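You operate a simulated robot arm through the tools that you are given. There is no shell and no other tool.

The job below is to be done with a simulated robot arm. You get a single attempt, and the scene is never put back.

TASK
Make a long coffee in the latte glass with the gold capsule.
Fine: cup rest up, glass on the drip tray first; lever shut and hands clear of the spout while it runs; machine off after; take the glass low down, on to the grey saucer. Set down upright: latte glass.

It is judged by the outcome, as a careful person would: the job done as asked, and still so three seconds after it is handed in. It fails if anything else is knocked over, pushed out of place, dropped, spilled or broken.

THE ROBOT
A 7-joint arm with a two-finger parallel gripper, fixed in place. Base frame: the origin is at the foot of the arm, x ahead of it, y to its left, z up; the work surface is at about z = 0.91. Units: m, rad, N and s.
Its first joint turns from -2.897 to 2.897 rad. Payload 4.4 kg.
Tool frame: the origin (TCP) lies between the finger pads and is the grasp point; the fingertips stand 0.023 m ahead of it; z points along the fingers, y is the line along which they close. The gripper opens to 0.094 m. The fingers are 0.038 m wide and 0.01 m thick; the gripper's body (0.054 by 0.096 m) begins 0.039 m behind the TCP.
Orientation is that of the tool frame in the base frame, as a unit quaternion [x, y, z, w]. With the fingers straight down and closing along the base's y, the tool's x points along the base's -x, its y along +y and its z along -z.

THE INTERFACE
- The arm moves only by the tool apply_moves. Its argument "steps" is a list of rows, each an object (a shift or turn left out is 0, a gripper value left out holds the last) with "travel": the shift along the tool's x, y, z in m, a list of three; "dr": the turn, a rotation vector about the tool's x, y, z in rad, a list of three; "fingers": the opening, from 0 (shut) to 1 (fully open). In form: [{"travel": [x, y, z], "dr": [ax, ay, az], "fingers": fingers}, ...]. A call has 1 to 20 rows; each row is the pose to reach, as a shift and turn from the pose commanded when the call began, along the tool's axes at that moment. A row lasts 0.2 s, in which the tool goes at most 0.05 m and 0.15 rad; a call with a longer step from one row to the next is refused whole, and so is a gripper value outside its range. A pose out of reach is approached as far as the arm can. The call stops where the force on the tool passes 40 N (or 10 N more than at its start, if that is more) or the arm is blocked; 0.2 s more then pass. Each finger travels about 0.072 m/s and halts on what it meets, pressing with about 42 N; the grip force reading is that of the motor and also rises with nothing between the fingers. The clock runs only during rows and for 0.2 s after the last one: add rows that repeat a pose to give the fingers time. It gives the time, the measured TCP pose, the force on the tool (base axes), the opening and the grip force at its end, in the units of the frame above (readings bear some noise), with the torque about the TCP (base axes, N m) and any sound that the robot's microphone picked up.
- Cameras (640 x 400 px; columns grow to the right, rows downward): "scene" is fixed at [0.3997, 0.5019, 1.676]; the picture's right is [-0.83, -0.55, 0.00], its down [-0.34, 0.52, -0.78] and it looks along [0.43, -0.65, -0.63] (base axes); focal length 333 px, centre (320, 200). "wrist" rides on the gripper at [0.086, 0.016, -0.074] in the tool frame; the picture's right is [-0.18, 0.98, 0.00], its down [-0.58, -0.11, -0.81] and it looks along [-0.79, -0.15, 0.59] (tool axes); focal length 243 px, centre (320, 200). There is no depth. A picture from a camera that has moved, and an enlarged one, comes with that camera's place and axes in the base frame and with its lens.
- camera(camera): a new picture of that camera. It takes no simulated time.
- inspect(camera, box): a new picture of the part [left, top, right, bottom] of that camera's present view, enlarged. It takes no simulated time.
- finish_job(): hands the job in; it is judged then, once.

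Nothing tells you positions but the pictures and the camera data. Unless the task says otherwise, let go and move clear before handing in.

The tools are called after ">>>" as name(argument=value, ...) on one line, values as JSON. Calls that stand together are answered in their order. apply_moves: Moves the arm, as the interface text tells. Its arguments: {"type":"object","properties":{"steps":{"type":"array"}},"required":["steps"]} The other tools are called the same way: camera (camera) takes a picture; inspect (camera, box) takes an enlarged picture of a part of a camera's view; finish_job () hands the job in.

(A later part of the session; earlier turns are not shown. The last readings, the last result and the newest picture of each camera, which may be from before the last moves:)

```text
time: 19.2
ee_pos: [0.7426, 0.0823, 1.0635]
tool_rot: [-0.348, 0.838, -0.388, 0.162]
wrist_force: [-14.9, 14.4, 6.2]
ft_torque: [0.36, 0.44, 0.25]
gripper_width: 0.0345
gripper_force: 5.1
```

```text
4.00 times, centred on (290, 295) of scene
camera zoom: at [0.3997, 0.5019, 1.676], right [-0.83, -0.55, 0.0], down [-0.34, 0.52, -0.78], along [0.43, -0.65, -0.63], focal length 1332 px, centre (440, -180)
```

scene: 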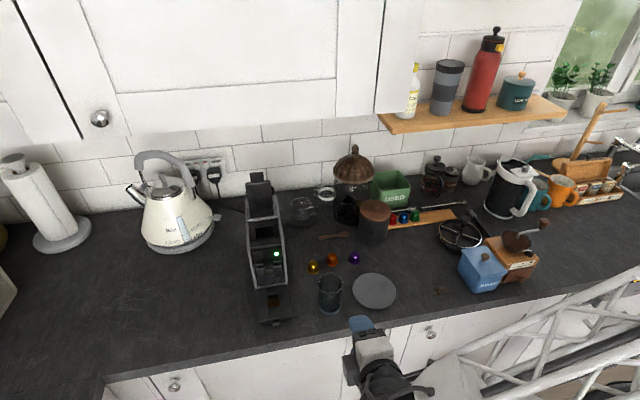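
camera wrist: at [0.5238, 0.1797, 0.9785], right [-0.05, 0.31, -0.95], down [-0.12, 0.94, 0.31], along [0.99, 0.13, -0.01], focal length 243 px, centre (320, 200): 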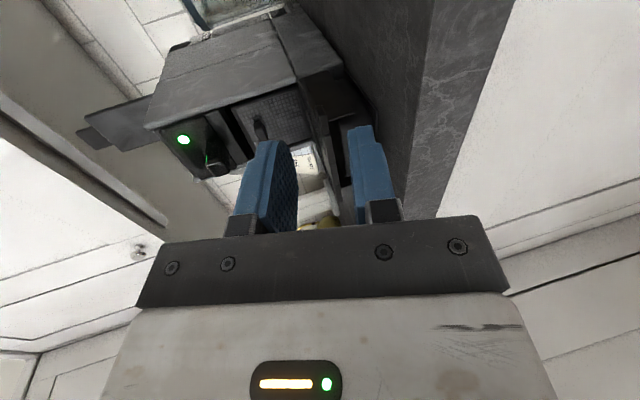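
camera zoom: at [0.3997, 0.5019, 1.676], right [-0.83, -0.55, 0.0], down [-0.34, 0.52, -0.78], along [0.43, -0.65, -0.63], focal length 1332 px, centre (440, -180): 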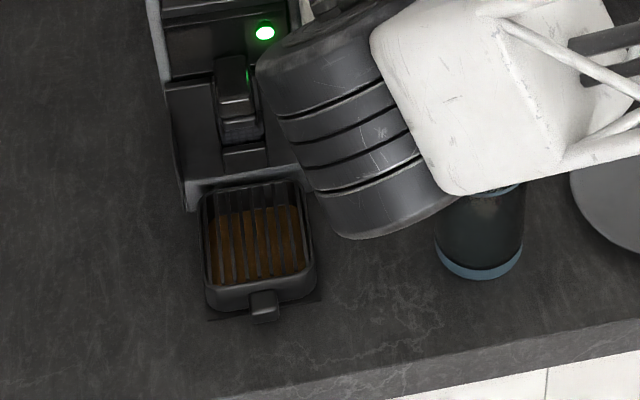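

The rest is upright and seated against its stop, with a firm contact reading. I'll ease off and back the fingers straight out along their own axis, then check that it stays up.

>>> apply_moves(steps=[{"travel": [0, 0.006, -0.004]}, {"travel": [0, 0.008, -0.02]}, {"travel": [0.005, 0.008, -0.05]}, {"travel": [0.01, 0.008, -0.09]}, {"travel": [0.01, 0.008, -0.13]}])

>>> camera(camera="wrist")

>>> camera(camera="scene")

>>> inspect(camera="scene", box=[240, 225, 360, 345])

```text
time: 20.4
ee_pos: [0.6596, 0.1484, 1.1421]
tool_rot: [-0.347, 0.838, -0.389, 0.161]
wrist_force: [-0.6, 1.3, -0.9]
ft_torque: [0.02, 0.01, -0.01]
gripper_width: 0.0301
gripper_force: 0.1
```

```text
taken
camera wrist: at [0.5514, 0.1349, 1.1782], right [-0.32, 0.58, -0.75], down [0.03, 0.8, 0.6], along [0.95, 0.17, -0.27], focal length 243 px, centre (320, 200)
```

wrist: 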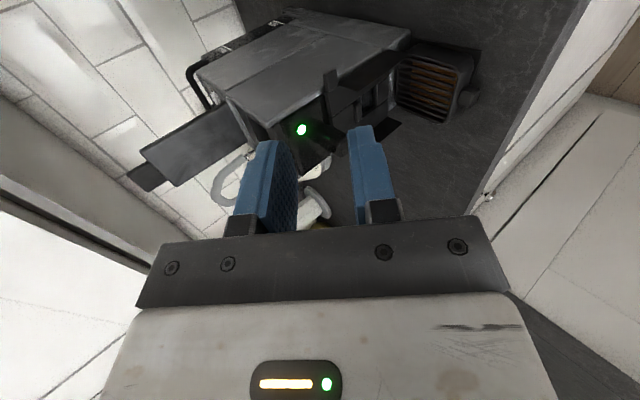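

```text
taken
```

scene: 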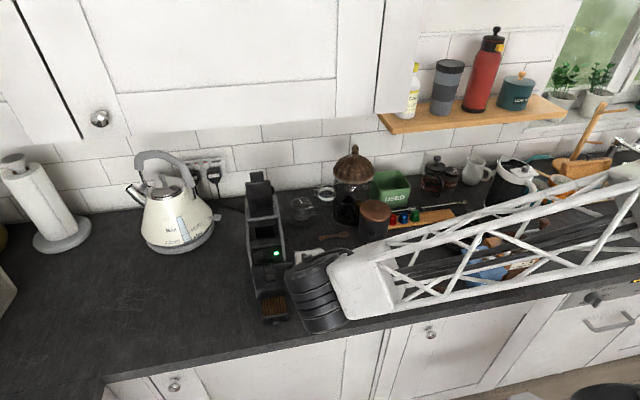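

```text
3.33 times, centred on (300, 285) of scene
camera zoom: at [0.3997, 0.5019, 1.676], right [-0.83, -0.55, 0.0], down [-0.34, 0.52, -0.78], along [0.43, -0.65, -0.63], focal length 1110 px, centre (387, -83)
```

zoom: 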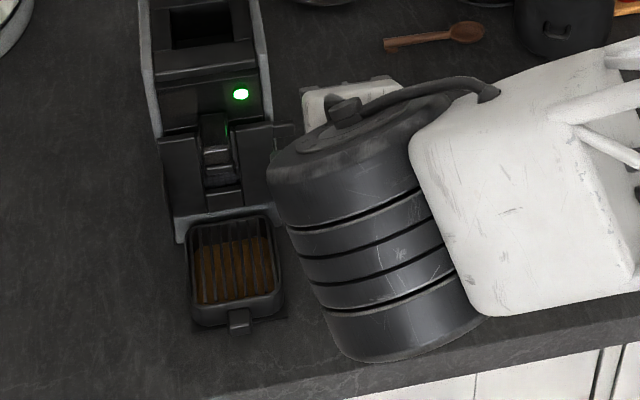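

The cup rest stays up and the drip tray is clear. Next comes the glass: I'll back off, roll the tool so the fingers close sideways with the camera on top, and open wider.

>>> apply_moves(steps=[{"travel": [0.015, 0.0226, -0.0267], "fingers": 0.85}, {"travel": [0.03, 0.0452, -0.0534], "dr": [0, 0, -0.1]}, {"travel": [0.045, 0.0678, -0.0802], "dr": [0, 0, -0.24]}, {"travel": [0.06, 0.0904, -0.1069], "dr": [0, 0, -0.38]}, {"travel": [0.06, 0.0904, -0.1069], "dr": [0, 0, -0.52]}, {"travel": [0.06, 0.0904, -0.1069], "dr": [0, 0, -0.66]}, {"travel": [0.06, 0.0904, -0.1069], "dr": [0, 0, -0.8]}, {"travel": [0.06, 0.0904, -0.1069], "dr": [0, 0, -0.94]}, {"travel": [0.06, 0.0904, -0.1069], "dr": [0, 0, -1.08]}, {"travel": [0.06, 0.0904, -0.1069], "dr": [0, 0, -1.22]}, {"travel": [0.06, 0.0904, -0.1069], "dr": [0, 0, -1.36]}, {"travel": [0.06, 0.0904, -0.1069], "dr": [0, 0, -1.47]}, {"travel": [0.06, 0.0904, -0.1069], "dr": [0, 0, -1.571]}])

>>> camera(camera="wrist")

>>> camera(camera="scene")

```text
time: 23.2
ee_pos: [0.5203, 0.2059, 1.1412]
tool_rot: [0.839, -0.346, 0.389, 0.161]
wrist_force: [-0.8, 0.3, 0.3]
ft_torque: [0.0, 0.01, 0.01]
gripper_width: 0.08
gripper_force: 0.1
```

```text
taken
camera wrist: at [0.5073, 0.1947, 1.2563], right [-0.78, -0.61, -0.14], down [-0.62, 0.78, 0.08], along [0.06, 0.15, -0.99], focal length 243 px, centre (320, 200)
```

wrist: 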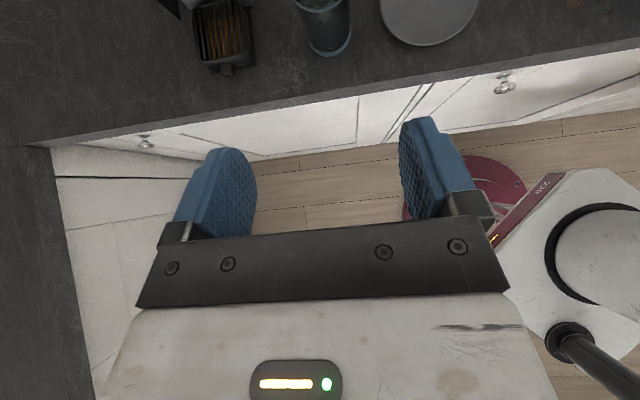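

```text
taken
```

scene: 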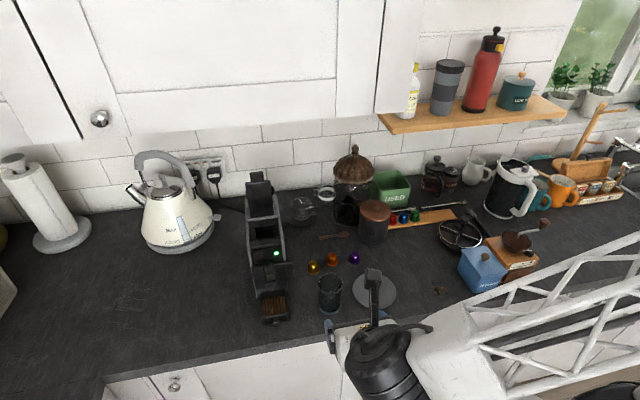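

>>> inspect(camera="scene", box=[230, 240, 310, 330])

>>> inspect(camera="wrist", box=[170, 0, 370, 100])

```text
4.44 times, centred on (270, 285) of scene
camera zoom: at [0.3997, 0.5019, 1.676], right [-0.83, -0.55, 0.0], down [-0.34, 0.52, -0.78], along [0.43, -0.65, -0.63], focal length 1479 px, centre (542, -178)
```

zoom: 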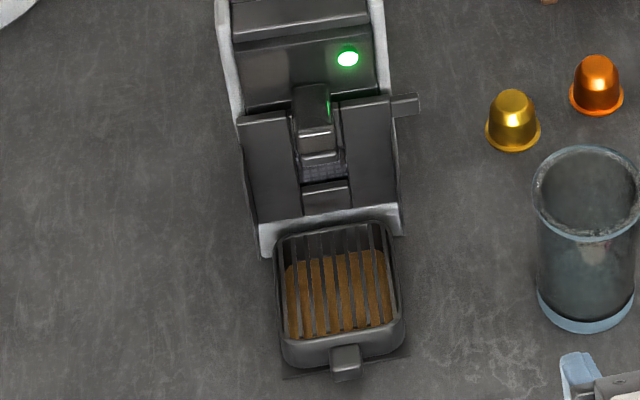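

```text
3.20 times, centred on (270, 50) of wrist
camera zoom: at [0.5073, 0.1947, 1.2563], right [-0.78, -0.61, -0.14], down [-0.62, 0.78, 0.08], along [0.06, 0.15, -0.99], focal length 776 px, centre (480, 680)
```

zoom: 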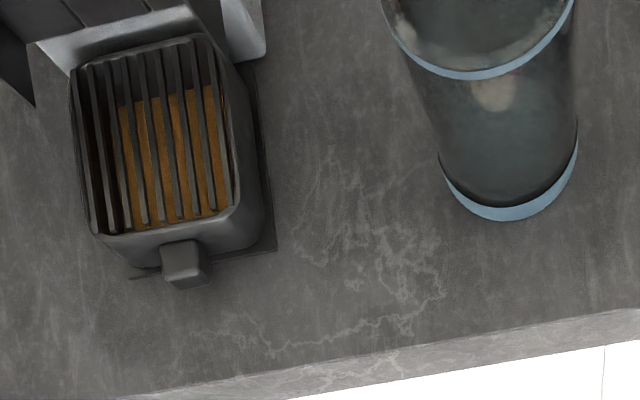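

The tray grate is now exposed, about 6 cm wide, and the glass is at s ≈ 0.511, n ≈ 0.422. I'll level the tool to a shallow 20° and line up in front of the glass.

>>> apply_moves(steps=[{"travel": [-0.0118, 0.0003, 0.0227], "dr": [0, 0.0441, 0]}, {"travel": [-0.0236, 0.0006, 0.0454], "dr": [0, 0.0882, 0]}, {"travel": [-0.0354, 0.0009, 0.068], "dr": [0, 0.1322, 0]}, {"travel": [-0.0472, 0.0012, 0.0907], "dr": [0, 0.1763, 0]}, {"travel": [-0.0589, 0.0014, 0.1134], "dr": [0, 0.2204, 0]}, {"travel": [-0.0707, 0.0017, 0.136], "dr": [0, 0.2645, 0]}, {"travel": [-0.0825, 0.002, 0.1587], "dr": [0, 0.3085, 0]}, {"travel": [-0.0943, 0.0023, 0.1814], "dr": [0, 0.3526, 0]}])

>>> camera(camera="wrist")

>>> inspect(camera="scene", box=[250, 250, 410, 350])

```text
time: 25.0
ee_pos: [0.5722, 0.1486, 0.9524]
tool_rot: [0.757, -0.314, 0.53, 0.22]
wrist_force: [0.7, 0.5, 0.1]
ft_torque: [-0.02, -0.03, 0.0]
gripper_width: 0.0795
gripper_force: 0.1
```

```text
taken
camera wrist: at [0.5319, 0.1662, 1.0594], right [-0.74, -0.65, -0.17], down [-0.6, 0.75, -0.27], along [0.31, -0.1, -0.95], focal length 243 px, centre (320, 200)
```

wrist: 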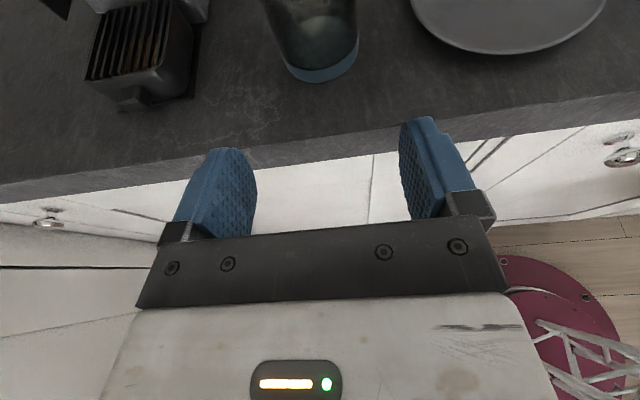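

```text
4.00 times, centred on (330, 300) of scene
camera zoom: at [0.3997, 0.5019, 1.676], right [-0.83, -0.55, 0.0], down [-0.34, 0.52, -0.78], along [0.43, -0.65, -0.63], focal length 1332 px, centre (280, -200)
```

zoom: 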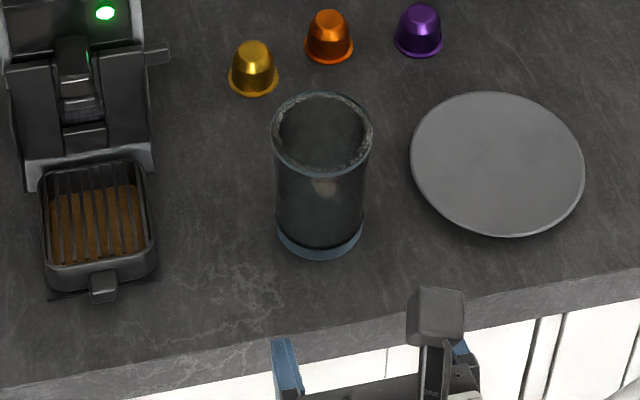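

The glass is centred between the open fingers (s ≈ 0.510). I'll move straight in around it at low height.

>>> apply_moves(steps=[{"travel": [0.0094, 0, 0.0259]}, {"travel": [0.0188, 0, 0.0517]}, {"travel": [0.0282, 0, 0.0776]}, {"travel": [0.0376, 0, 0.1034]}, {"travel": [0.0376, 0, 0.1034]}])

>>> camera(camera="wrist")

>>> inspect(camera="scene", box=[270, 250, 390, 350])

```text
time: 26.2
ee_pos: [0.6507, 0.0714, 0.9515]
tool_rot: [0.757, -0.313, 0.53, 0.22]
wrist_force: [-0.5, -0.1, 0.5]
ft_torque: [0.01, -0.01, 0.0]
gripper_width: 0.08
gripper_force: 0.0
```

```text
taken
camera wrist: at [0.6102, 0.0877, 1.0588], right [-0.74, -0.65, -0.17], down [-0.6, 0.75, -0.27], along [0.31, -0.1, -0.95], focal length 243 px, centre (320, 200)
```

wrist: 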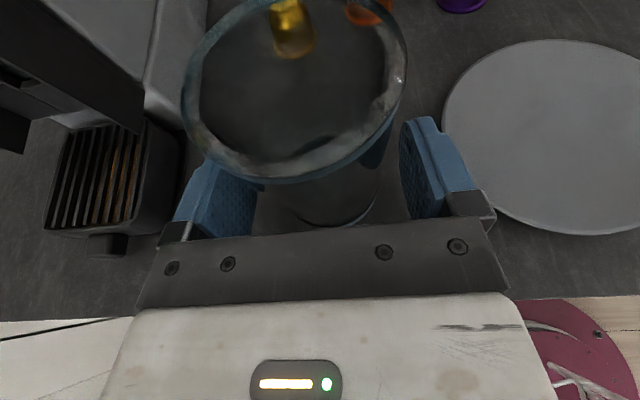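

```text
4.00 times, centred on (330, 300) of scene
camera zoom: at [0.3997, 0.5019, 1.676], right [-0.83, -0.55, 0.0], down [-0.34, 0.52, -0.78], along [0.43, -0.65, -0.63], focal length 1332 px, centre (280, -200)
```

zoom: 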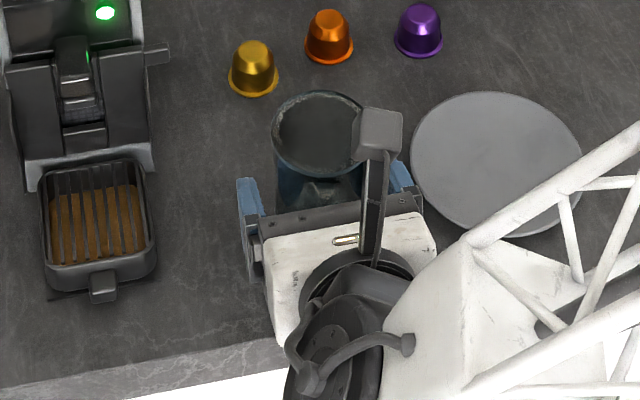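

The fingers are either side of the glass with the palm clear. I'll close on it.

>>> apply_moves(steps=[{"travel": [0, 0, 0], "fingers": 0.7}, {"travel": [0, 0, 0], "fingers": 0.6}, {"travel": [0, 0, 0], "fingers": 0.55}, {"travel": [0, 0, 0], "fingers": 0.5}, {"travel": [0, 0, 0], "fingers": 0.5}])

```text
time: 27.4
ee_pos: [0.6512, 0.0708, 0.9521]
tool_rot: [0.757, -0.313, 0.53, 0.219]
wrist_force: [0.7, -0.9, 0.7]
ft_torque: [0.0, -0.08, -0.05]
gripper_width: 0.0584
gripper_force: 42.1
```

Grip is firm at 58 mm. Before lifting I'll check the tray's top height from this closer view.

>>> inspect(camera="wrist", box=[0, 60, 200, 260])

>>> inspect(camera="scene", box=[245, 250, 315, 330])

```text
2.00 times, centred on (100, 160) of wrist
camera zoom: at [0.6101, 0.088, 1.0589], right [-0.74, -0.65, -0.17], down [-0.6, 0.75, -0.27], along [0.31, -0.1, -0.95], focal length 485 px, centre (760, 280)
```

zoom: 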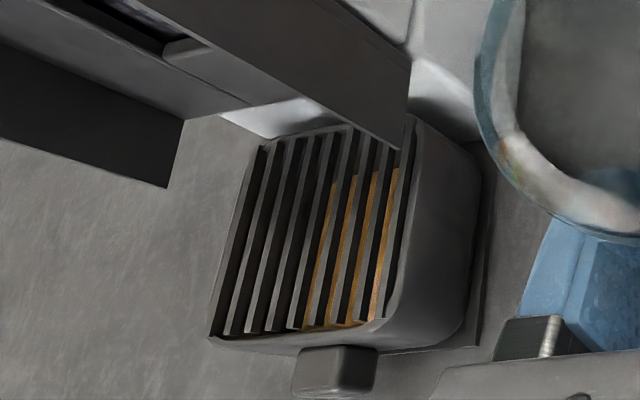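

```text
5.00 times, centred on (280, 290) of scene
camera zoom: at [0.3997, 0.5019, 1.676], right [-0.83, -0.55, 0.0], down [-0.34, 0.52, -0.78], along [0.43, -0.65, -0.63], focal length 1664 px, centre (520, -250)
```

zoom: 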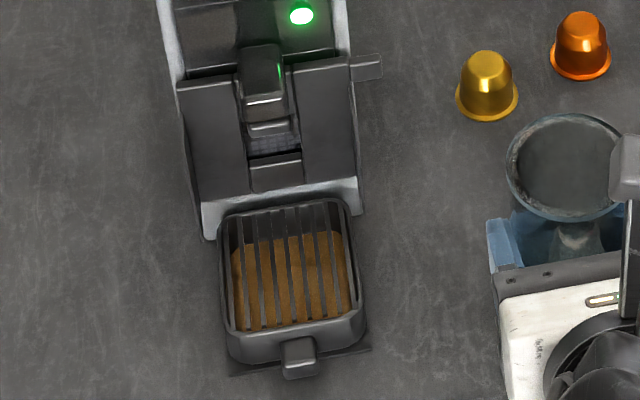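

The tray top is at about z 0.943, the skirt edges at n ≈ 0.452, and the spout underside at about z 1.055. I'll lift the glass, pull it back toward me and carry it across in front of the tray.

>>> apply_moves(steps=[{"travel": [0.0188, 0, -0.0068]}, {"travel": [0.047, 0, -0.0171]}, {"travel": [0.0444, 0, -0.0534]}, {"travel": [0.0325, 0, -0.0863]}, {"travel": [0.0325, -0.035, -0.0863]}, {"travel": [0.0325, -0.07, -0.0863]}, {"travel": [0.0325, -0.105, -0.0863]}, {"travel": [0.0325, -0.1405, -0.0863]}, {"travel": [0.0325, -0.1405, -0.0863]}])

>>> camera(camera="wrist")

>>> inspect(camera="scene", box=[230, 240, 350, 350])

```text
time: 29.4
ee_pos: [0.702, 0.2192, 1.0126]
tool_rot: [0.756, -0.314, 0.53, 0.22]
wrist_force: [0.7, -0.3, -1.9]
ft_torque: [-0.01, 0.02, 0.02]
gripper_width: 0.0584
gripper_force: 41.9
```

```text
taken
camera wrist: at [0.661, 0.2371, 1.1193], right [-0.74, -0.65, -0.17], down [-0.6, 0.75, -0.27], along [0.31, -0.1, -0.95], focal length 243 px, centre (320, 200)
```

wrist: 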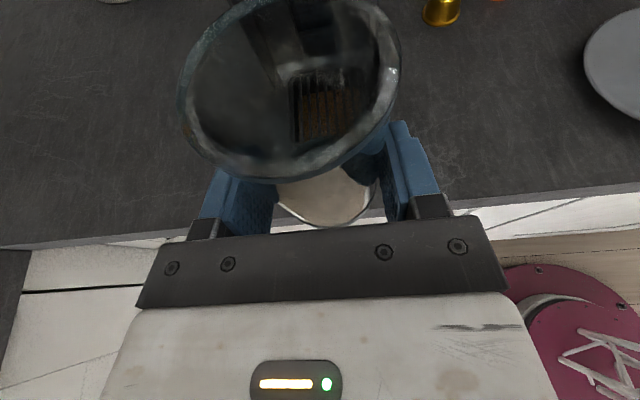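

```text
3.64 times, centred on (290, 295) of scene
camera zoom: at [0.3997, 0.5019, 1.676], right [-0.83, -0.55, 0.0], down [-0.34, 0.52, -0.78], along [0.43, -0.65, -0.63], focal length 1210 px, centre (429, -146)
```

zoom: 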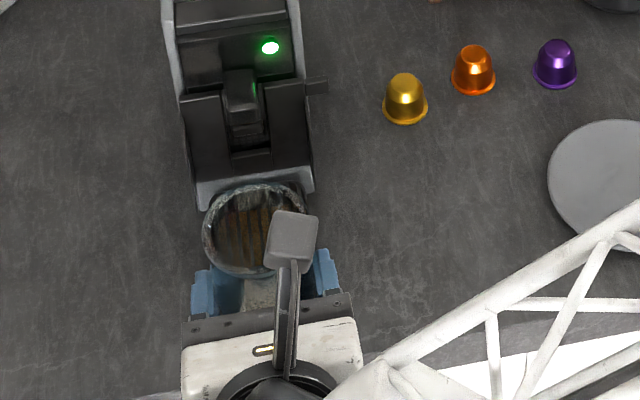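

The glass is lined up in front of the spout. I'll lower it to just above tray height and slide it in under the spout.

>>> apply_moves(steps=[{"travel": [-0.0203, 0, 0.0074]}, {"travel": [-0.0203, 0, 0.0074]}, {"travel": [-0.0151, 0, 0.0215]}, {"travel": [-0.01, 0, 0.0356]}, {"travel": [-0.0015, 0, 0.0591]}, {"travel": [0.0026, 0, 0.0704]}, {"travel": [0.0068, 0, 0.0817]}, {"travel": [0.0068, 0, 0.0817]}])

>>> camera(camera="wrist")

>>> inspect(camera="scene", box=[230, 240, 330, 340])

```text
time: 31.2
ee_pos: [0.7579, 0.163, 0.9903]
tool_rot: [0.757, -0.312, 0.53, 0.219]
wrist_force: [0.4, -0.8, -0.9]
ft_torque: [0.02, 0.03, 0.02]
gripper_width: 0.0581
gripper_force: 41.9
```

```text
taken
camera wrist: at [0.7167, 0.1808, 1.0973], right [-0.74, -0.65, -0.17], down [-0.6, 0.75, -0.27], along [0.31, -0.1, -0.95], focal length 243 px, centre (320, 200)
```

wrist: 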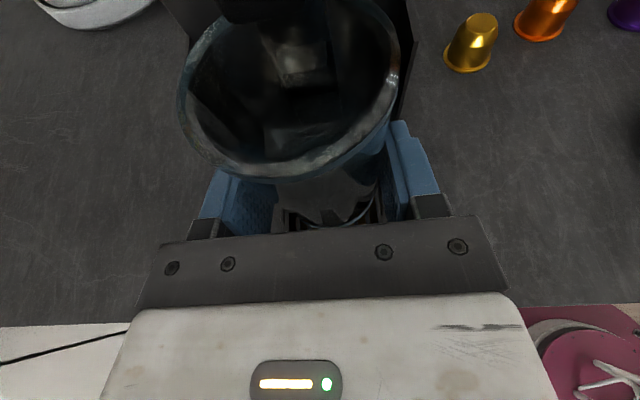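

```text
4.00 times, centred on (280, 290) of scene
camera zoom: at [0.3997, 0.5019, 1.676], right [-0.83, -0.55, 0.0], down [-0.34, 0.52, -0.78], along [0.43, -0.65, -0.63], focal length 1332 px, centre (480, -160)
```

zoom: 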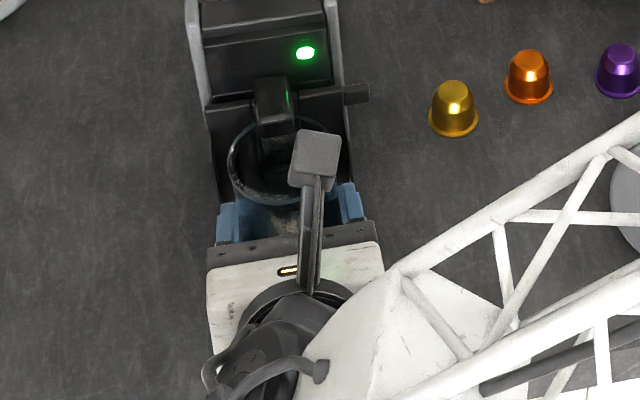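

>>> inspect(camera="scene", box=[255, 250, 305, 300])

>>> inspect(camera="wrist", box=[170, 0, 430, 130])

```text
8.00 times, centred on (280, 275) of scene
camera zoom: at [0.3997, 0.5019, 1.676], right [-0.83, -0.55, 0.0], down [-0.34, 0.52, -0.78], along [0.43, -0.65, -0.63], focal length 2663 px, centre (640, -400)
```

zoom: 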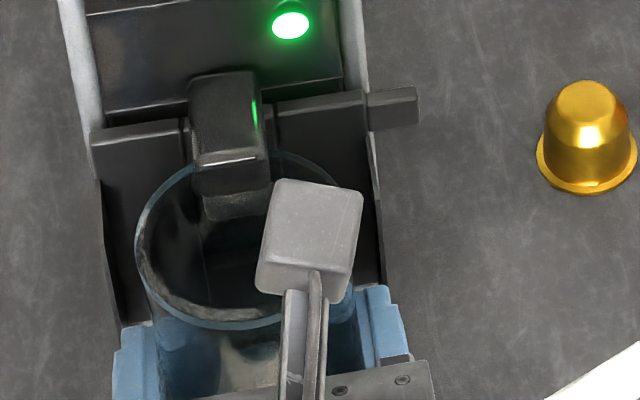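

```text
2.46 times, centred on (300, 65) of wrist
camera zoom: at [0.7167, 0.1808, 1.0973], right [-0.74, -0.65, -0.17], down [-0.6, 0.75, -0.27], along [0.31, -0.1, -0.95], focal length 597 px, centre (369, 532)
```

zoom: 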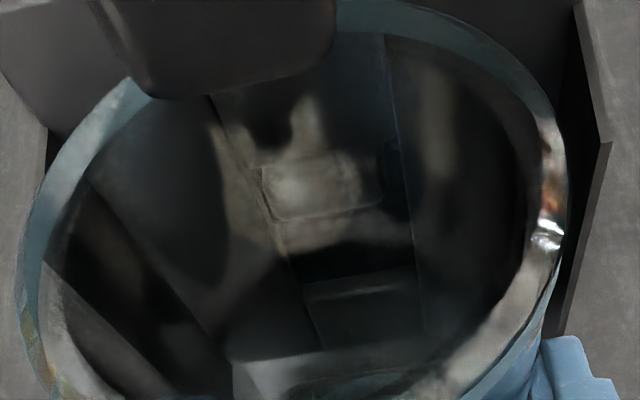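

The glass is under the spout with the spout over its opening. I'll lower it gently on to the tray.

>>> apply_moves(steps=[{"travel": [-0.0019, 0, 0.0007]}, {"travel": [-0.0038, 0, 0.0014]}, {"travel": [-0.0052, 0, 0.0019]}, {"travel": [-0.0052, 0, 0.0019]}])

```text
time: 32.2
ee_pos: [0.7571, 0.1632, 0.9859]
tool_rot: [0.757, -0.314, 0.53, 0.22]
wrist_force: [-0.4, -1.0, 4.2]
ft_torque: [0.01, -0.09, 0.04]
gripper_width: 0.058
gripper_force: 41.4
```

Contact with the tray is felt (upward force of about 5 N). I'll release by opening only a few millimetres on each side.

>>> apply_moves(steps=[{"travel": [0, 0, 0], "fingers": 0.66}, {"travel": [0, 0, 0], "fingers": 0.72}, {"travel": [0, 0, 0], "fingers": 0.77}, {"travel": [0, 0, 0], "fingers": 0.77}])

>>> inspect(camera="wrist", box=[150, 0, 450, 240])

>>> inspect(camera="scene", box=[240, 250, 320, 320])

```text
time: 33.2
ee_pos: [0.7563, 0.1636, 0.9848]
tool_rot: [0.757, -0.313, 0.53, 0.219]
wrist_force: [0.8, 0.0, -0.4]
ft_torque: [0.02, 0.04, 0.01]
gripper_width: 0.0727
gripper_force: 0.2
```

```text
1.67 times, centred on (300, 120) of wrist
camera zoom: at [0.7161, 0.1809, 1.0922], right [-0.74, -0.65, -0.17], down [-0.6, 0.75, -0.27], along [0.31, -0.1, -0.95], focal length 404 px, centre (353, 333)
```

zoom: 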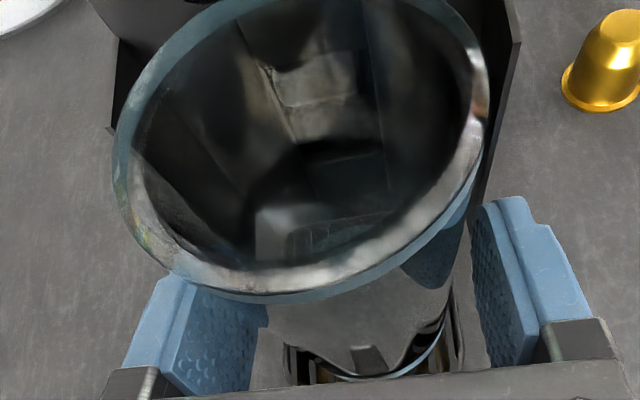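

```text
5.71 times, centred on (280, 285) of scene
camera zoom: at [0.3997, 0.5019, 1.676], right [-0.83, -0.55, 0.0], down [-0.34, 0.52, -0.78], along [0.43, -0.65, -0.63], focal length 1902 px, centre (549, -286)
```

zoom: 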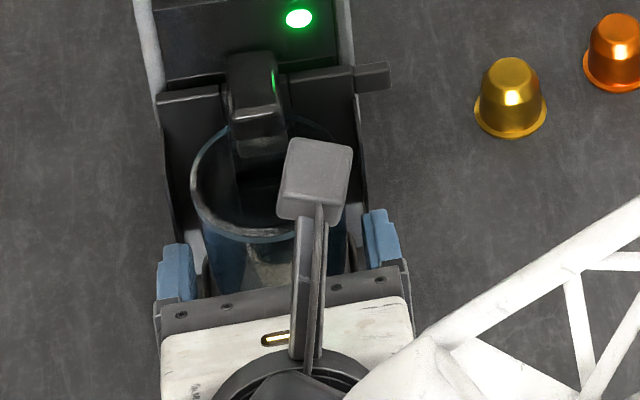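

The glass is standing free on the tray. I'll withdraw straight back.

>>> apply_moves(steps=[{"travel": [-0.0051, 0, -0.0141]}, {"travel": [-0.0103, 0, -0.0282]}, {"travel": [-0.0205, 0, -0.0564]}, {"travel": [-0.0342, 0, -0.094]}, {"travel": [-0.0479, 0, -0.1316]}])

>>> inspect(camera="scene", box=[240, 240, 320, 330])

>>> inspect(camera="wrist", box=[200, 0, 440, 150])

```text
time: 34.4
ee_pos: [0.6586, 0.2625, 0.9855]
tool_rot: [0.757, -0.313, 0.53, 0.219]
wrist_force: [-0.8, 0.7, 0.2]
ft_torque: [-0.06, -0.02, -0.03]
gripper_width: 0.0726
gripper_force: 0.1
```

```text
4.44 times, centred on (280, 285) of scene
camera zoom: at [0.3997, 0.5019, 1.676], right [-0.83, -0.55, 0.0], down [-0.34, 0.52, -0.78], along [0.43, -0.65, -0.63], focal length 1479 px, centre (498, -178)
```

zoom: 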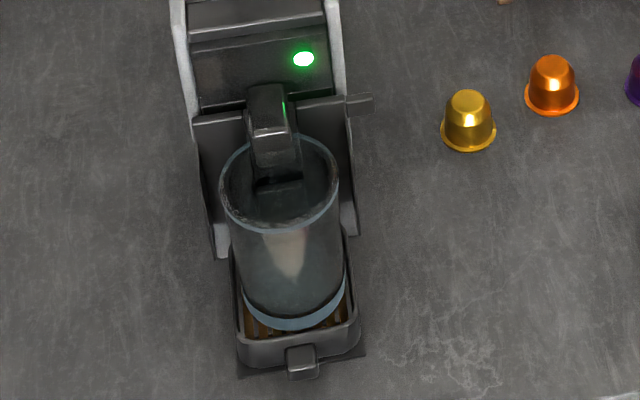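

```text
2.67 times, centred on (320, 75) of wrist
camera zoom: at [0.6172, 0.2804, 1.0927], right [-0.74, -0.65, -0.17], down [-0.6, 0.75, -0.27], along [0.31, -0.1, -0.95], focal length 647 px, centre (320, 533)
```

zoom: 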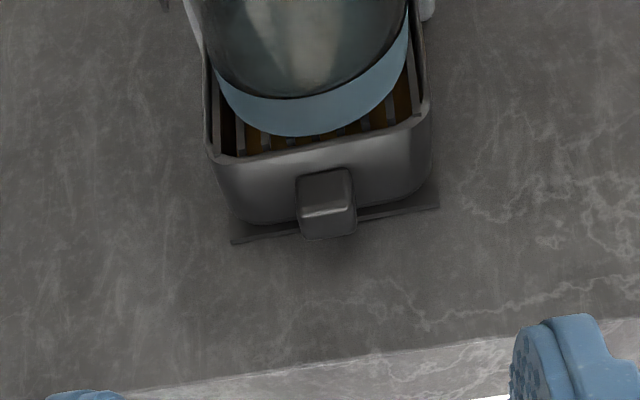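

The glass stands on the tray under the spout. Now for the gold capsule: I'll rise, point the tool down and turn it so the fingers close across the machine.

>>> apply_moves(steps=[{"travel": [0.0284, 0.0111, -0.008], "dr": [0, -0.1358, 0]}, {"travel": [0.0568, 0.0222, -0.016], "dr": [0, -0.2716, 0]}, {"travel": [0.0853, 0.0333, -0.0239], "dr": [0, -0.4073, 0]}, {"travel": [0.1137, 0.0444, -0.0319], "dr": [0, -0.5431, 0]}, {"travel": [0.1421, 0.0556, -0.0399], "dr": [0, -0.6789, 0]}, {"travel": [0.1705, 0.0667, -0.0479], "dr": [0, -0.8147, 0]}, {"travel": [0.199, 0.0778, -0.0558], "dr": [0, -0.9504, 0]}, {"travel": [0.2274, 0.0889, -0.0638], "dr": [0, -1.0862, 0]}, {"travel": [0.2558, 0.1, -0.0718], "dr": [0, -1.222, 0]}])

>>> apply_moves(steps=[{"dr": [0, 0, 0.1428], "fingers": 0.5}, {"dr": [0, 0, 0.2856]}, {"dr": [0, 0, 0.4284]}, {"dr": [0, 0, 0.5712]}, {"dr": [0, 0, 0.714]}, {"dr": [0, 0, 0.8568]}, {"dr": [0, 0, 0.9996]}, {"dr": [0, 0, 1.1424]}, {"dr": [0, 0, 1.2852]}, {"dr": [0, 0, 1.428]}, {"dr": [0, 0, 1.5708]}])

>>> apply_moves(steps=[{"dr": [0, 0, 0.1428]}, {"dr": [0, 0, 0.2856]}, {"dr": [0, 0, 0.4284]}, {"dr": [0, 0, 0.5712]}, {"dr": [0, 0, 0.714]}, {"dr": [0, 0, 0.8568]}, {"dr": [0, 0, 0.9996]}, {"dr": [0, 0, 1.1424]}, {"dr": [0, 0, 1.2852]}, {"dr": [0, 0, 1.428]}, {"dr": [0, 0, 1.5708]}])

>>> camera(camera="wrist")

>>> camera(camera="scene")

```text
time: 36.4
ee_pos: [0.6023, 0.1772, 1.2502]
tool_rot: [0.924, -0.383, -0.001, -0.001]
wrist_force: [0.2, 0.2, 0.2]
ft_torque: [0.02, 0.01, -0.03]
gripper_width: 0.0724
gripper_force: 0.0
```

```text
time: 38.8
ee_pos: [0.6011, 0.1773, 1.2504]
tool_rot: [-0.381, 0.924, 0.0, 0.0]
wrist_force: [0.0, -0.1, 0.7]
ft_torque: [0.03, 0.0, -0.01]
gripper_width: 0.0469
gripper_force: 0.0
```

```text
time: 41.2
ee_pos: [0.6011, 0.1782, 1.2497]
tool_rot: [0.384, 0.924, -0.001, 0.001]
wrist_force: [0.0, 0.6, 0.1]
ft_torque: [0.03, 0.01, -0.01]
gripper_width: 0.0471
gripper_force: 0.1
```

```text
taken
camera wrist: at [0.5514, 0.2505, 1.3255], right [0.83, 0.56, 0.0], down [0.33, -0.49, 0.81], along [0.45, -0.67, -0.59], focal length 243 px, centre (320, 200)
```

wrist: 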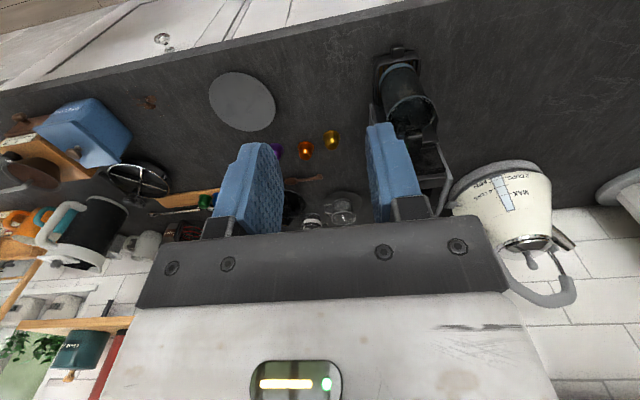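

```text
taken
```

scene: 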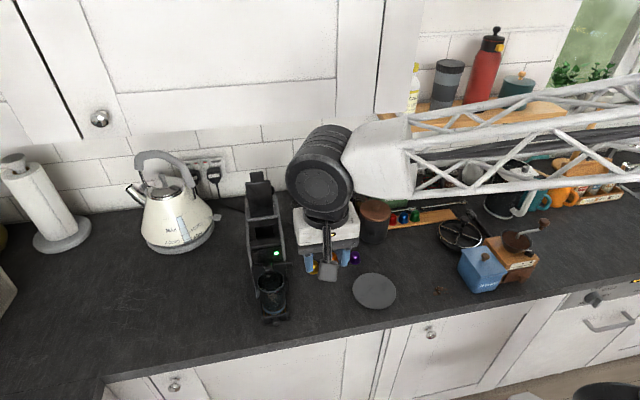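

>>> inspect(camera="wrist", box=[270, 110, 370, 170])

```text
6.40 times, centred on (320, 140) of wrist
camera zoom: at [0.5514, 0.2505, 1.3255], right [0.83, 0.56, 0.0], down [0.33, -0.49, 0.81], along [0.45, -0.67, -0.59], focal length 1553 px, centre (320, 584)
```

zoom: 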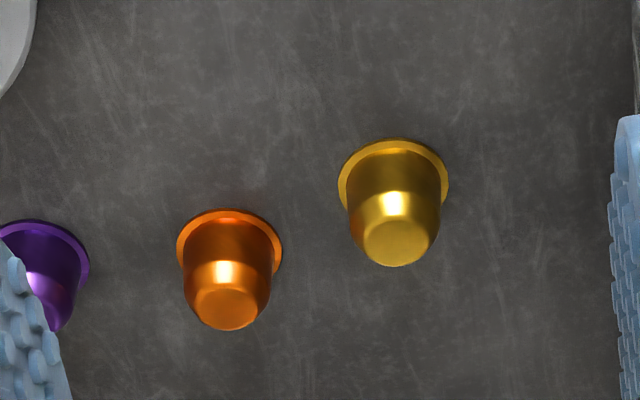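

The gold capsule is at about s 0.530, n 0.548 and stands dome up, 3.3 cm tall. I'll move above it and check alignment.

>>> apply_moves(steps=[{"travel": [-0.031, -0.0026, 0.0213], "dr": [0, 0, 0]}, {"travel": [-0.062, -0.0051, 0.0425]}, {"travel": [-0.093, -0.0077, 0.0638]}, {"travel": [-0.124, -0.0103, 0.085]}, {"travel": [-0.155, -0.0128, 0.1063]}, {"travel": [-0.186, -0.0154, 0.1275]}, {"travel": [-0.217, -0.018, 0.1488]}, {"travel": [-0.248, -0.0205, 0.17]}, {"travel": [-0.248, -0.0205, 0.17]}])

>>> camera(camera="wrist")

>>> inspect(camera="scene", box=[260, 200, 380, 300])

```text
time: 43.2
ee_pos: [0.7628, -0.0112, 1.0805]
tool_rot: [0.383, 0.924, 0.0, 0.0]
wrist_force: [0.1, -0.8, 0.1]
ft_torque: [-0.01, 0.0, -0.01]
gripper_width: 0.0469
gripper_force: 0.1
```

```text
taken
camera wrist: at [0.713, 0.0614, 1.1553], right [0.82, 0.57, 0.0], down [0.34, -0.49, 0.81], along [0.46, -0.66, -0.59], focal length 243 px, centre (320, 200)
```

wrist: 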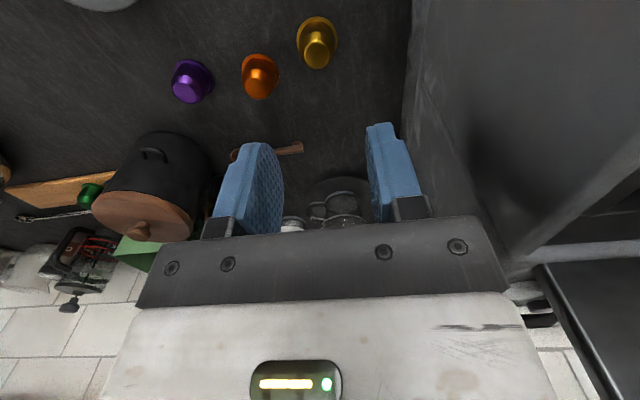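

```text
4.00 times, centred on (320, 250) of scene
camera zoom: at [0.3997, 0.5019, 1.676], right [-0.83, -0.55, 0.0], down [-0.34, 0.52, -0.78], along [0.43, -0.65, -0.63], focal length 1332 px, centre (320, 0)
```

zoom: 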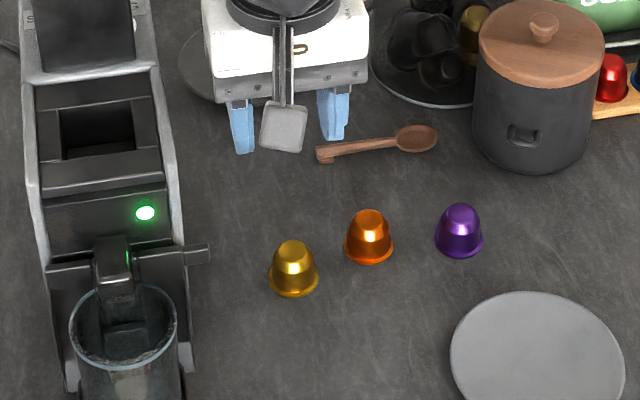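

>>> inspect(camera="wrist", box=[280, 0, 360, 80])

```text
5.00 times, centred on (320, 40) of wrist
camera zoom: at [0.713, 0.0614, 1.1553], right [0.82, 0.57, 0.0], down [0.34, -0.49, 0.81], along [0.46, -0.66, -0.59], focal length 1213 px, centre (320, 1000)
```

zoom: 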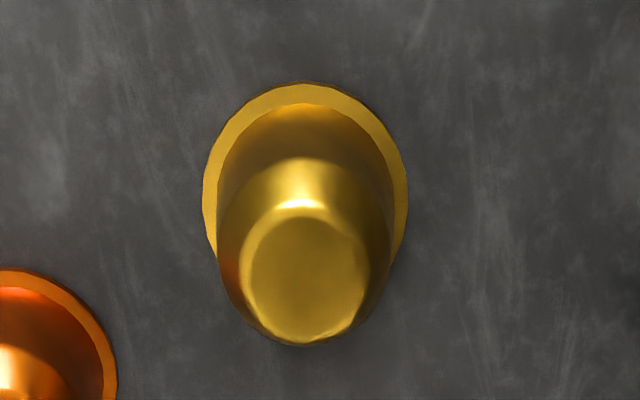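

The capsule centre is within 2 mm of the tool axis. I'll correct that and go down over it with the fingers open.

>>> apply_moves(steps=[{"travel": [-0.0009, -0.0022, 0.035]}, {"travel": [-0.0009, -0.0022, 0.07]}, {"travel": [-0.0009, -0.0022, 0.1]}, {"travel": [-0.0009, -0.0022, 0.12]}, {"travel": [-0.0009, -0.0022, 0.1355]}, {"travel": [-0.0009, -0.0022, 0.1355]}])

>>> camera(camera="wrist")

>>> inspect(camera="scene", box=[280, 220, 360, 290])

```text
time: 44.6
ee_pos: [0.7612, -0.013, 0.9448]
tool_rot: [0.383, 0.924, 0.0, -0.001]
wrist_force: [-0.3, 0.0, 0.5]
ft_torque: [0.0, -0.04, 0.03]
gripper_width: 0.047
gripper_force: 0.1
```

```text
taken
camera wrist: at [0.7104, 0.0589, 1.0199], right [0.82, 0.57, 0.0], down [0.34, -0.49, 0.81], along [0.46, -0.66, -0.59], focal length 243 px, centre (320, 200)
```

wrist: 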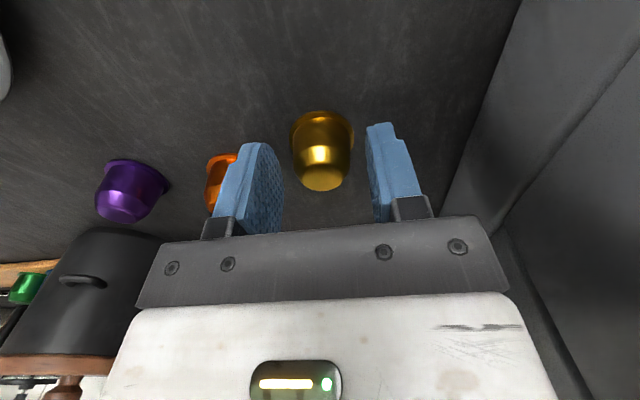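

```text
5.71 times, centred on (320, 255) of scene
camera zoom: at [0.3997, 0.5019, 1.676], right [-0.83, -0.55, 0.0], down [-0.34, 0.52, -0.78], along [0.43, -0.65, -0.63], focal length 1902 px, centre (320, -114)
```

zoom: 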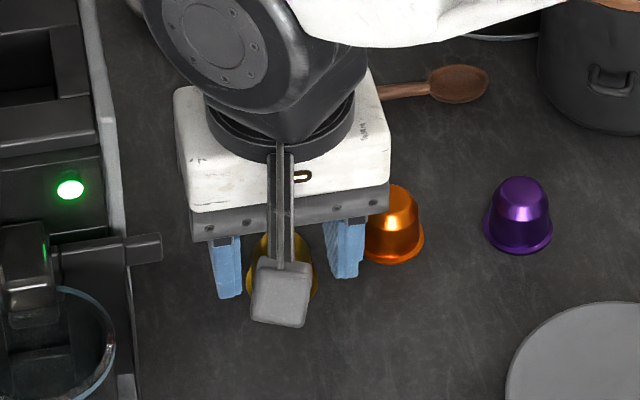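

>>> apply_moves(steps=[{"travel": [0, 0, 0], "fingers": 0.4}, {"travel": [0, 0, 0], "fingers": 0.3}, {"travel": [0, 0, 0], "fingers": 0.2}, {"travel": [0, 0, 0], "fingers": 0.2}])

>>> inspect(camera="wrist", box=[240, 80, 400, 220])

```text
time: 45.6
ee_pos: [0.7608, -0.014, 0.9445]
tool_rot: [0.383, 0.924, -0.001, 0.0]
wrist_force: [0.2, 0.0, 0.3]
ft_torque: [-0.02, 0.0, 0.03]
gripper_width: 0.0235
gripper_force: 41.9
```

```text
2.86 times, centred on (320, 150) of wrist
camera zoom: at [0.7104, 0.0589, 1.02], right [0.82, 0.57, 0.0], down [0.34, -0.49, 0.81], along [0.46, -0.66, -0.59], focal length 693 px, centre (320, 343)
```

zoom: 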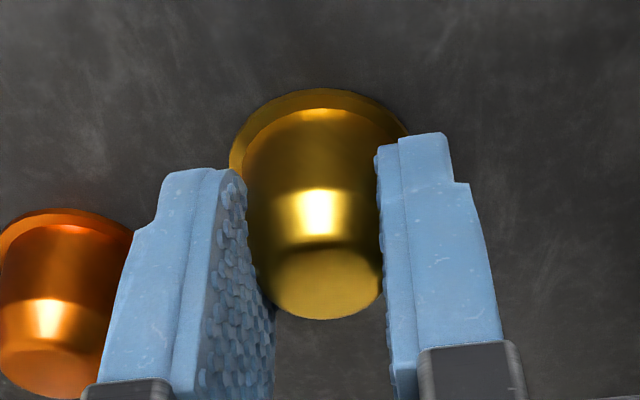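

>>> apply_moves(steps=[{"travel": [0, 0, -0.01]}, {"travel": [0, 0, -0.03]}, {"travel": [0, 0, -0.05]}, {"travel": [0, 0, -0.05]}])

>>> inspect(camera="wrist", box=[240, 80, 400, 220])

>>> inspect(camera="scene", box=[280, 200, 360, 290])

```text
time: 46.6
ee_pos: [0.7621, -0.0149, 0.9944]
tool_rot: [0.383, 0.924, 0.001, 0.0]
wrist_force: [0.1, 0.1, 0.2]
ft_torque: [-0.03, 0.0, 0.01]
gripper_width: 0.0224
gripper_force: 42.0
```

```text
2.86 times, centred on (320, 150) of wrist
camera zoom: at [0.7116, 0.0586, 1.0693], right [0.82, 0.57, 0.0], down [0.34, -0.49, 0.81], along [0.46, -0.66, -0.59], focal length 693 px, centre (320, 343)
```

zoom: 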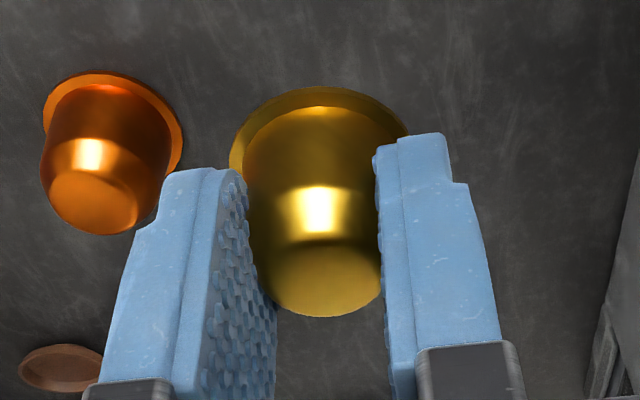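

```text
4.44 times, centred on (320, 245) of scene
camera zoom: at [0.3997, 0.5019, 1.676], right [-0.83, -0.55, 0.0], down [-0.34, 0.52, -0.78], along [0.43, -0.65, -0.63], focal length 1479 px, centre (320, 0)
```

zoom: 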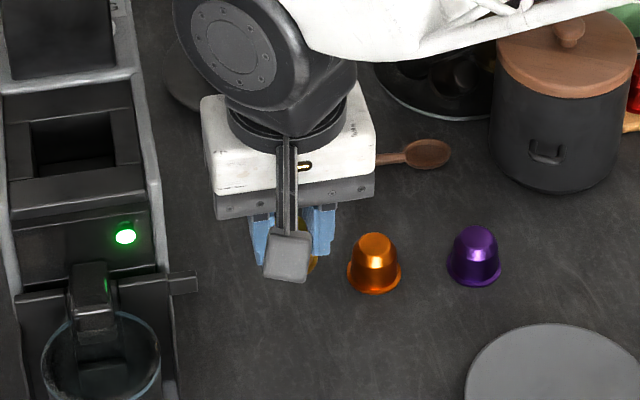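

The gold capsule is held and lifted. I'll rise and look at the slot from in front and above before placing it.

>>> apply_moves(steps=[{"travel": [0, 0, -0.04]}, {"travel": [0, 0, -0.08]}, {"travel": [0, 0, -0.12]}, {"travel": [0.01, 0.01, -0.16]}, {"travel": [0.035, 0.025, -0.19]}, {"travel": [0.06, 0.04, -0.22]}, {"travel": [0.085, 0.055, -0.245]}, {"travel": [0.1, 0.065, -0.256]}, {"travel": [0.1, 0.065, -0.256]}])

>>> camera(camera="wrist")

>>> inspect(camera="wrist", box=[280, 60, 440, 200])

>>> inspect(camera="scene", box=[240, 180, 320, 270])

```text
time: 48.6
ee_pos: [0.7366, 0.1021, 1.2507]
tool_rot: [0.382, 0.924, 0.001, 0.0]
wrist_force: [0.3, 0.3, 0.3]
ft_torque: [0.02, 0.0, 0.0]
gripper_width: 0.0265
gripper_force: 41.9
```

```text
taken
camera wrist: at [0.6854, 0.1752, 1.3261], right [0.82, 0.57, 0.0], down [0.34, -0.49, 0.81], along [0.46, -0.66, -0.59], focal length 243 px, centre (320, 200)
```

wrist: 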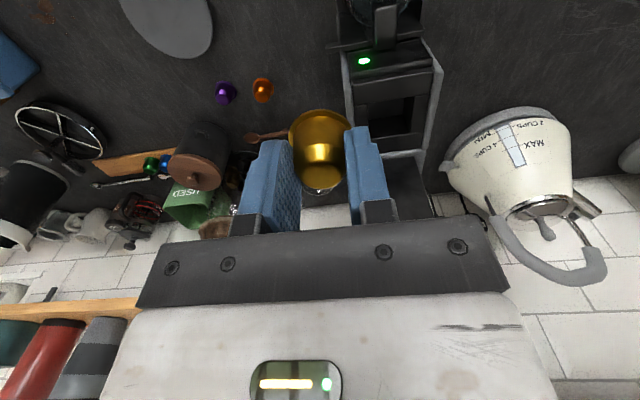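

```text
2.86 times, centred on (360, 130) of wrist
camera zoom: at [0.6854, 0.1752, 1.3261], right [0.82, 0.57, 0.0], down [0.34, -0.49, 0.81], along [0.46, -0.66, -0.59], focal length 693 px, centre (206, 400)
```

zoom: 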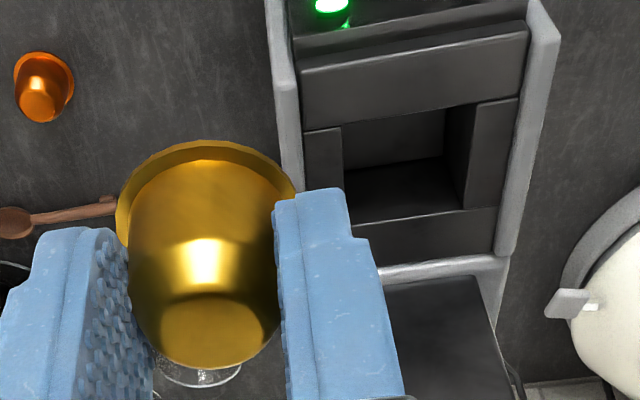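

```text
4.44 times, centred on (280, 225) of scene
camera zoom: at [0.3997, 0.5019, 1.676], right [-0.83, -0.55, 0.0], down [-0.34, 0.52, -0.78], along [0.43, -0.65, -0.63], focal length 1479 px, centre (498, 89)
```

zoom: 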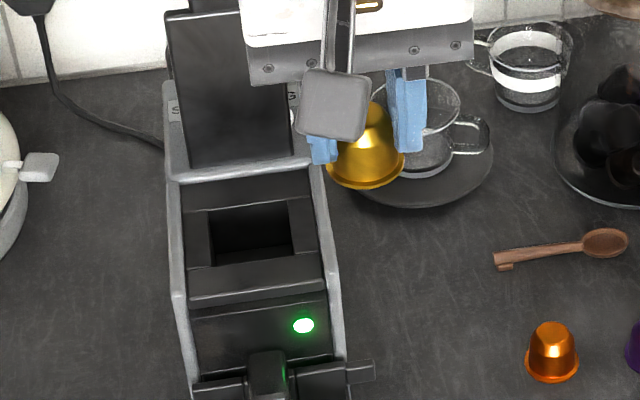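

>>> inspect(camera="scene", box=[300, 190, 340, 230])

>>> inspect(camera="wrist", box=[270, 90, 370, 210])

```text
10.00 times, centred on (320, 210) of scene
camera zoom: at [0.3997, 0.5019, 1.676], right [-0.83, -0.55, 0.0], down [-0.34, 0.52, -0.78], along [0.43, -0.65, -0.63], focal length 3329 px, centre (320, 100)
```

zoom: 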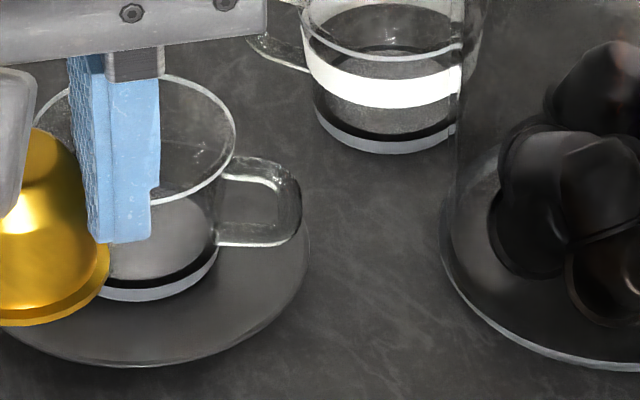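

```text
3.33 times, centred on (320, 150) of wrist
camera zoom: at [0.6854, 0.1752, 1.3261], right [0.82, 0.57, 0.0], down [0.34, -0.49, 0.81], along [0.46, -0.66, -0.59], focal length 809 px, centre (320, 367)
```

zoom: 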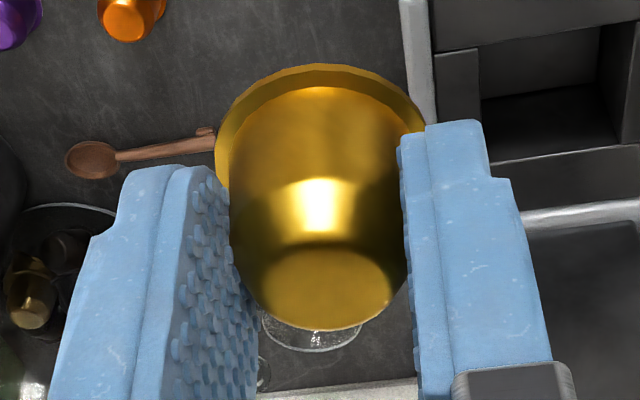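

Capsule is still upright in the grip. I want the slot's depth and exact position, so I'll enlarge it.

>>> inspect(camera="wrist", box=[345, 65, 445, 155])

>>> inspect(camera="scene", box=[245, 205, 295, 255])

```text
4.44 times, centred on (395, 110) of wrist
camera zoom: at [0.6854, 0.1752, 1.3261], right [0.82, 0.57, 0.0], down [0.34, -0.49, 0.81], along [0.46, -0.66, -0.59], focal length 1078 px, centre (-13, 600)
```

zoom: 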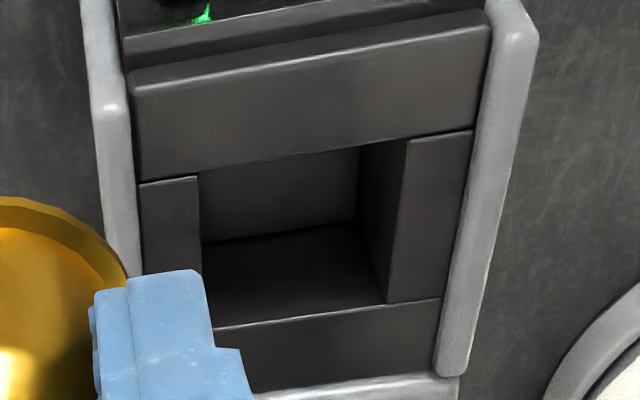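

```text
8.00 times, centred on (270, 230) of scene
camera zoom: at [0.3997, 0.5019, 1.676], right [-0.83, -0.55, 0.0], down [-0.34, 0.52, -0.78], along [0.43, -0.65, -0.63], focal length 2663 px, centre (720, -40)
```

zoom: 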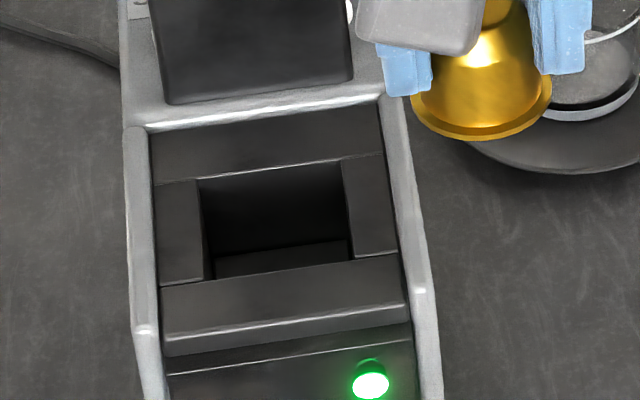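

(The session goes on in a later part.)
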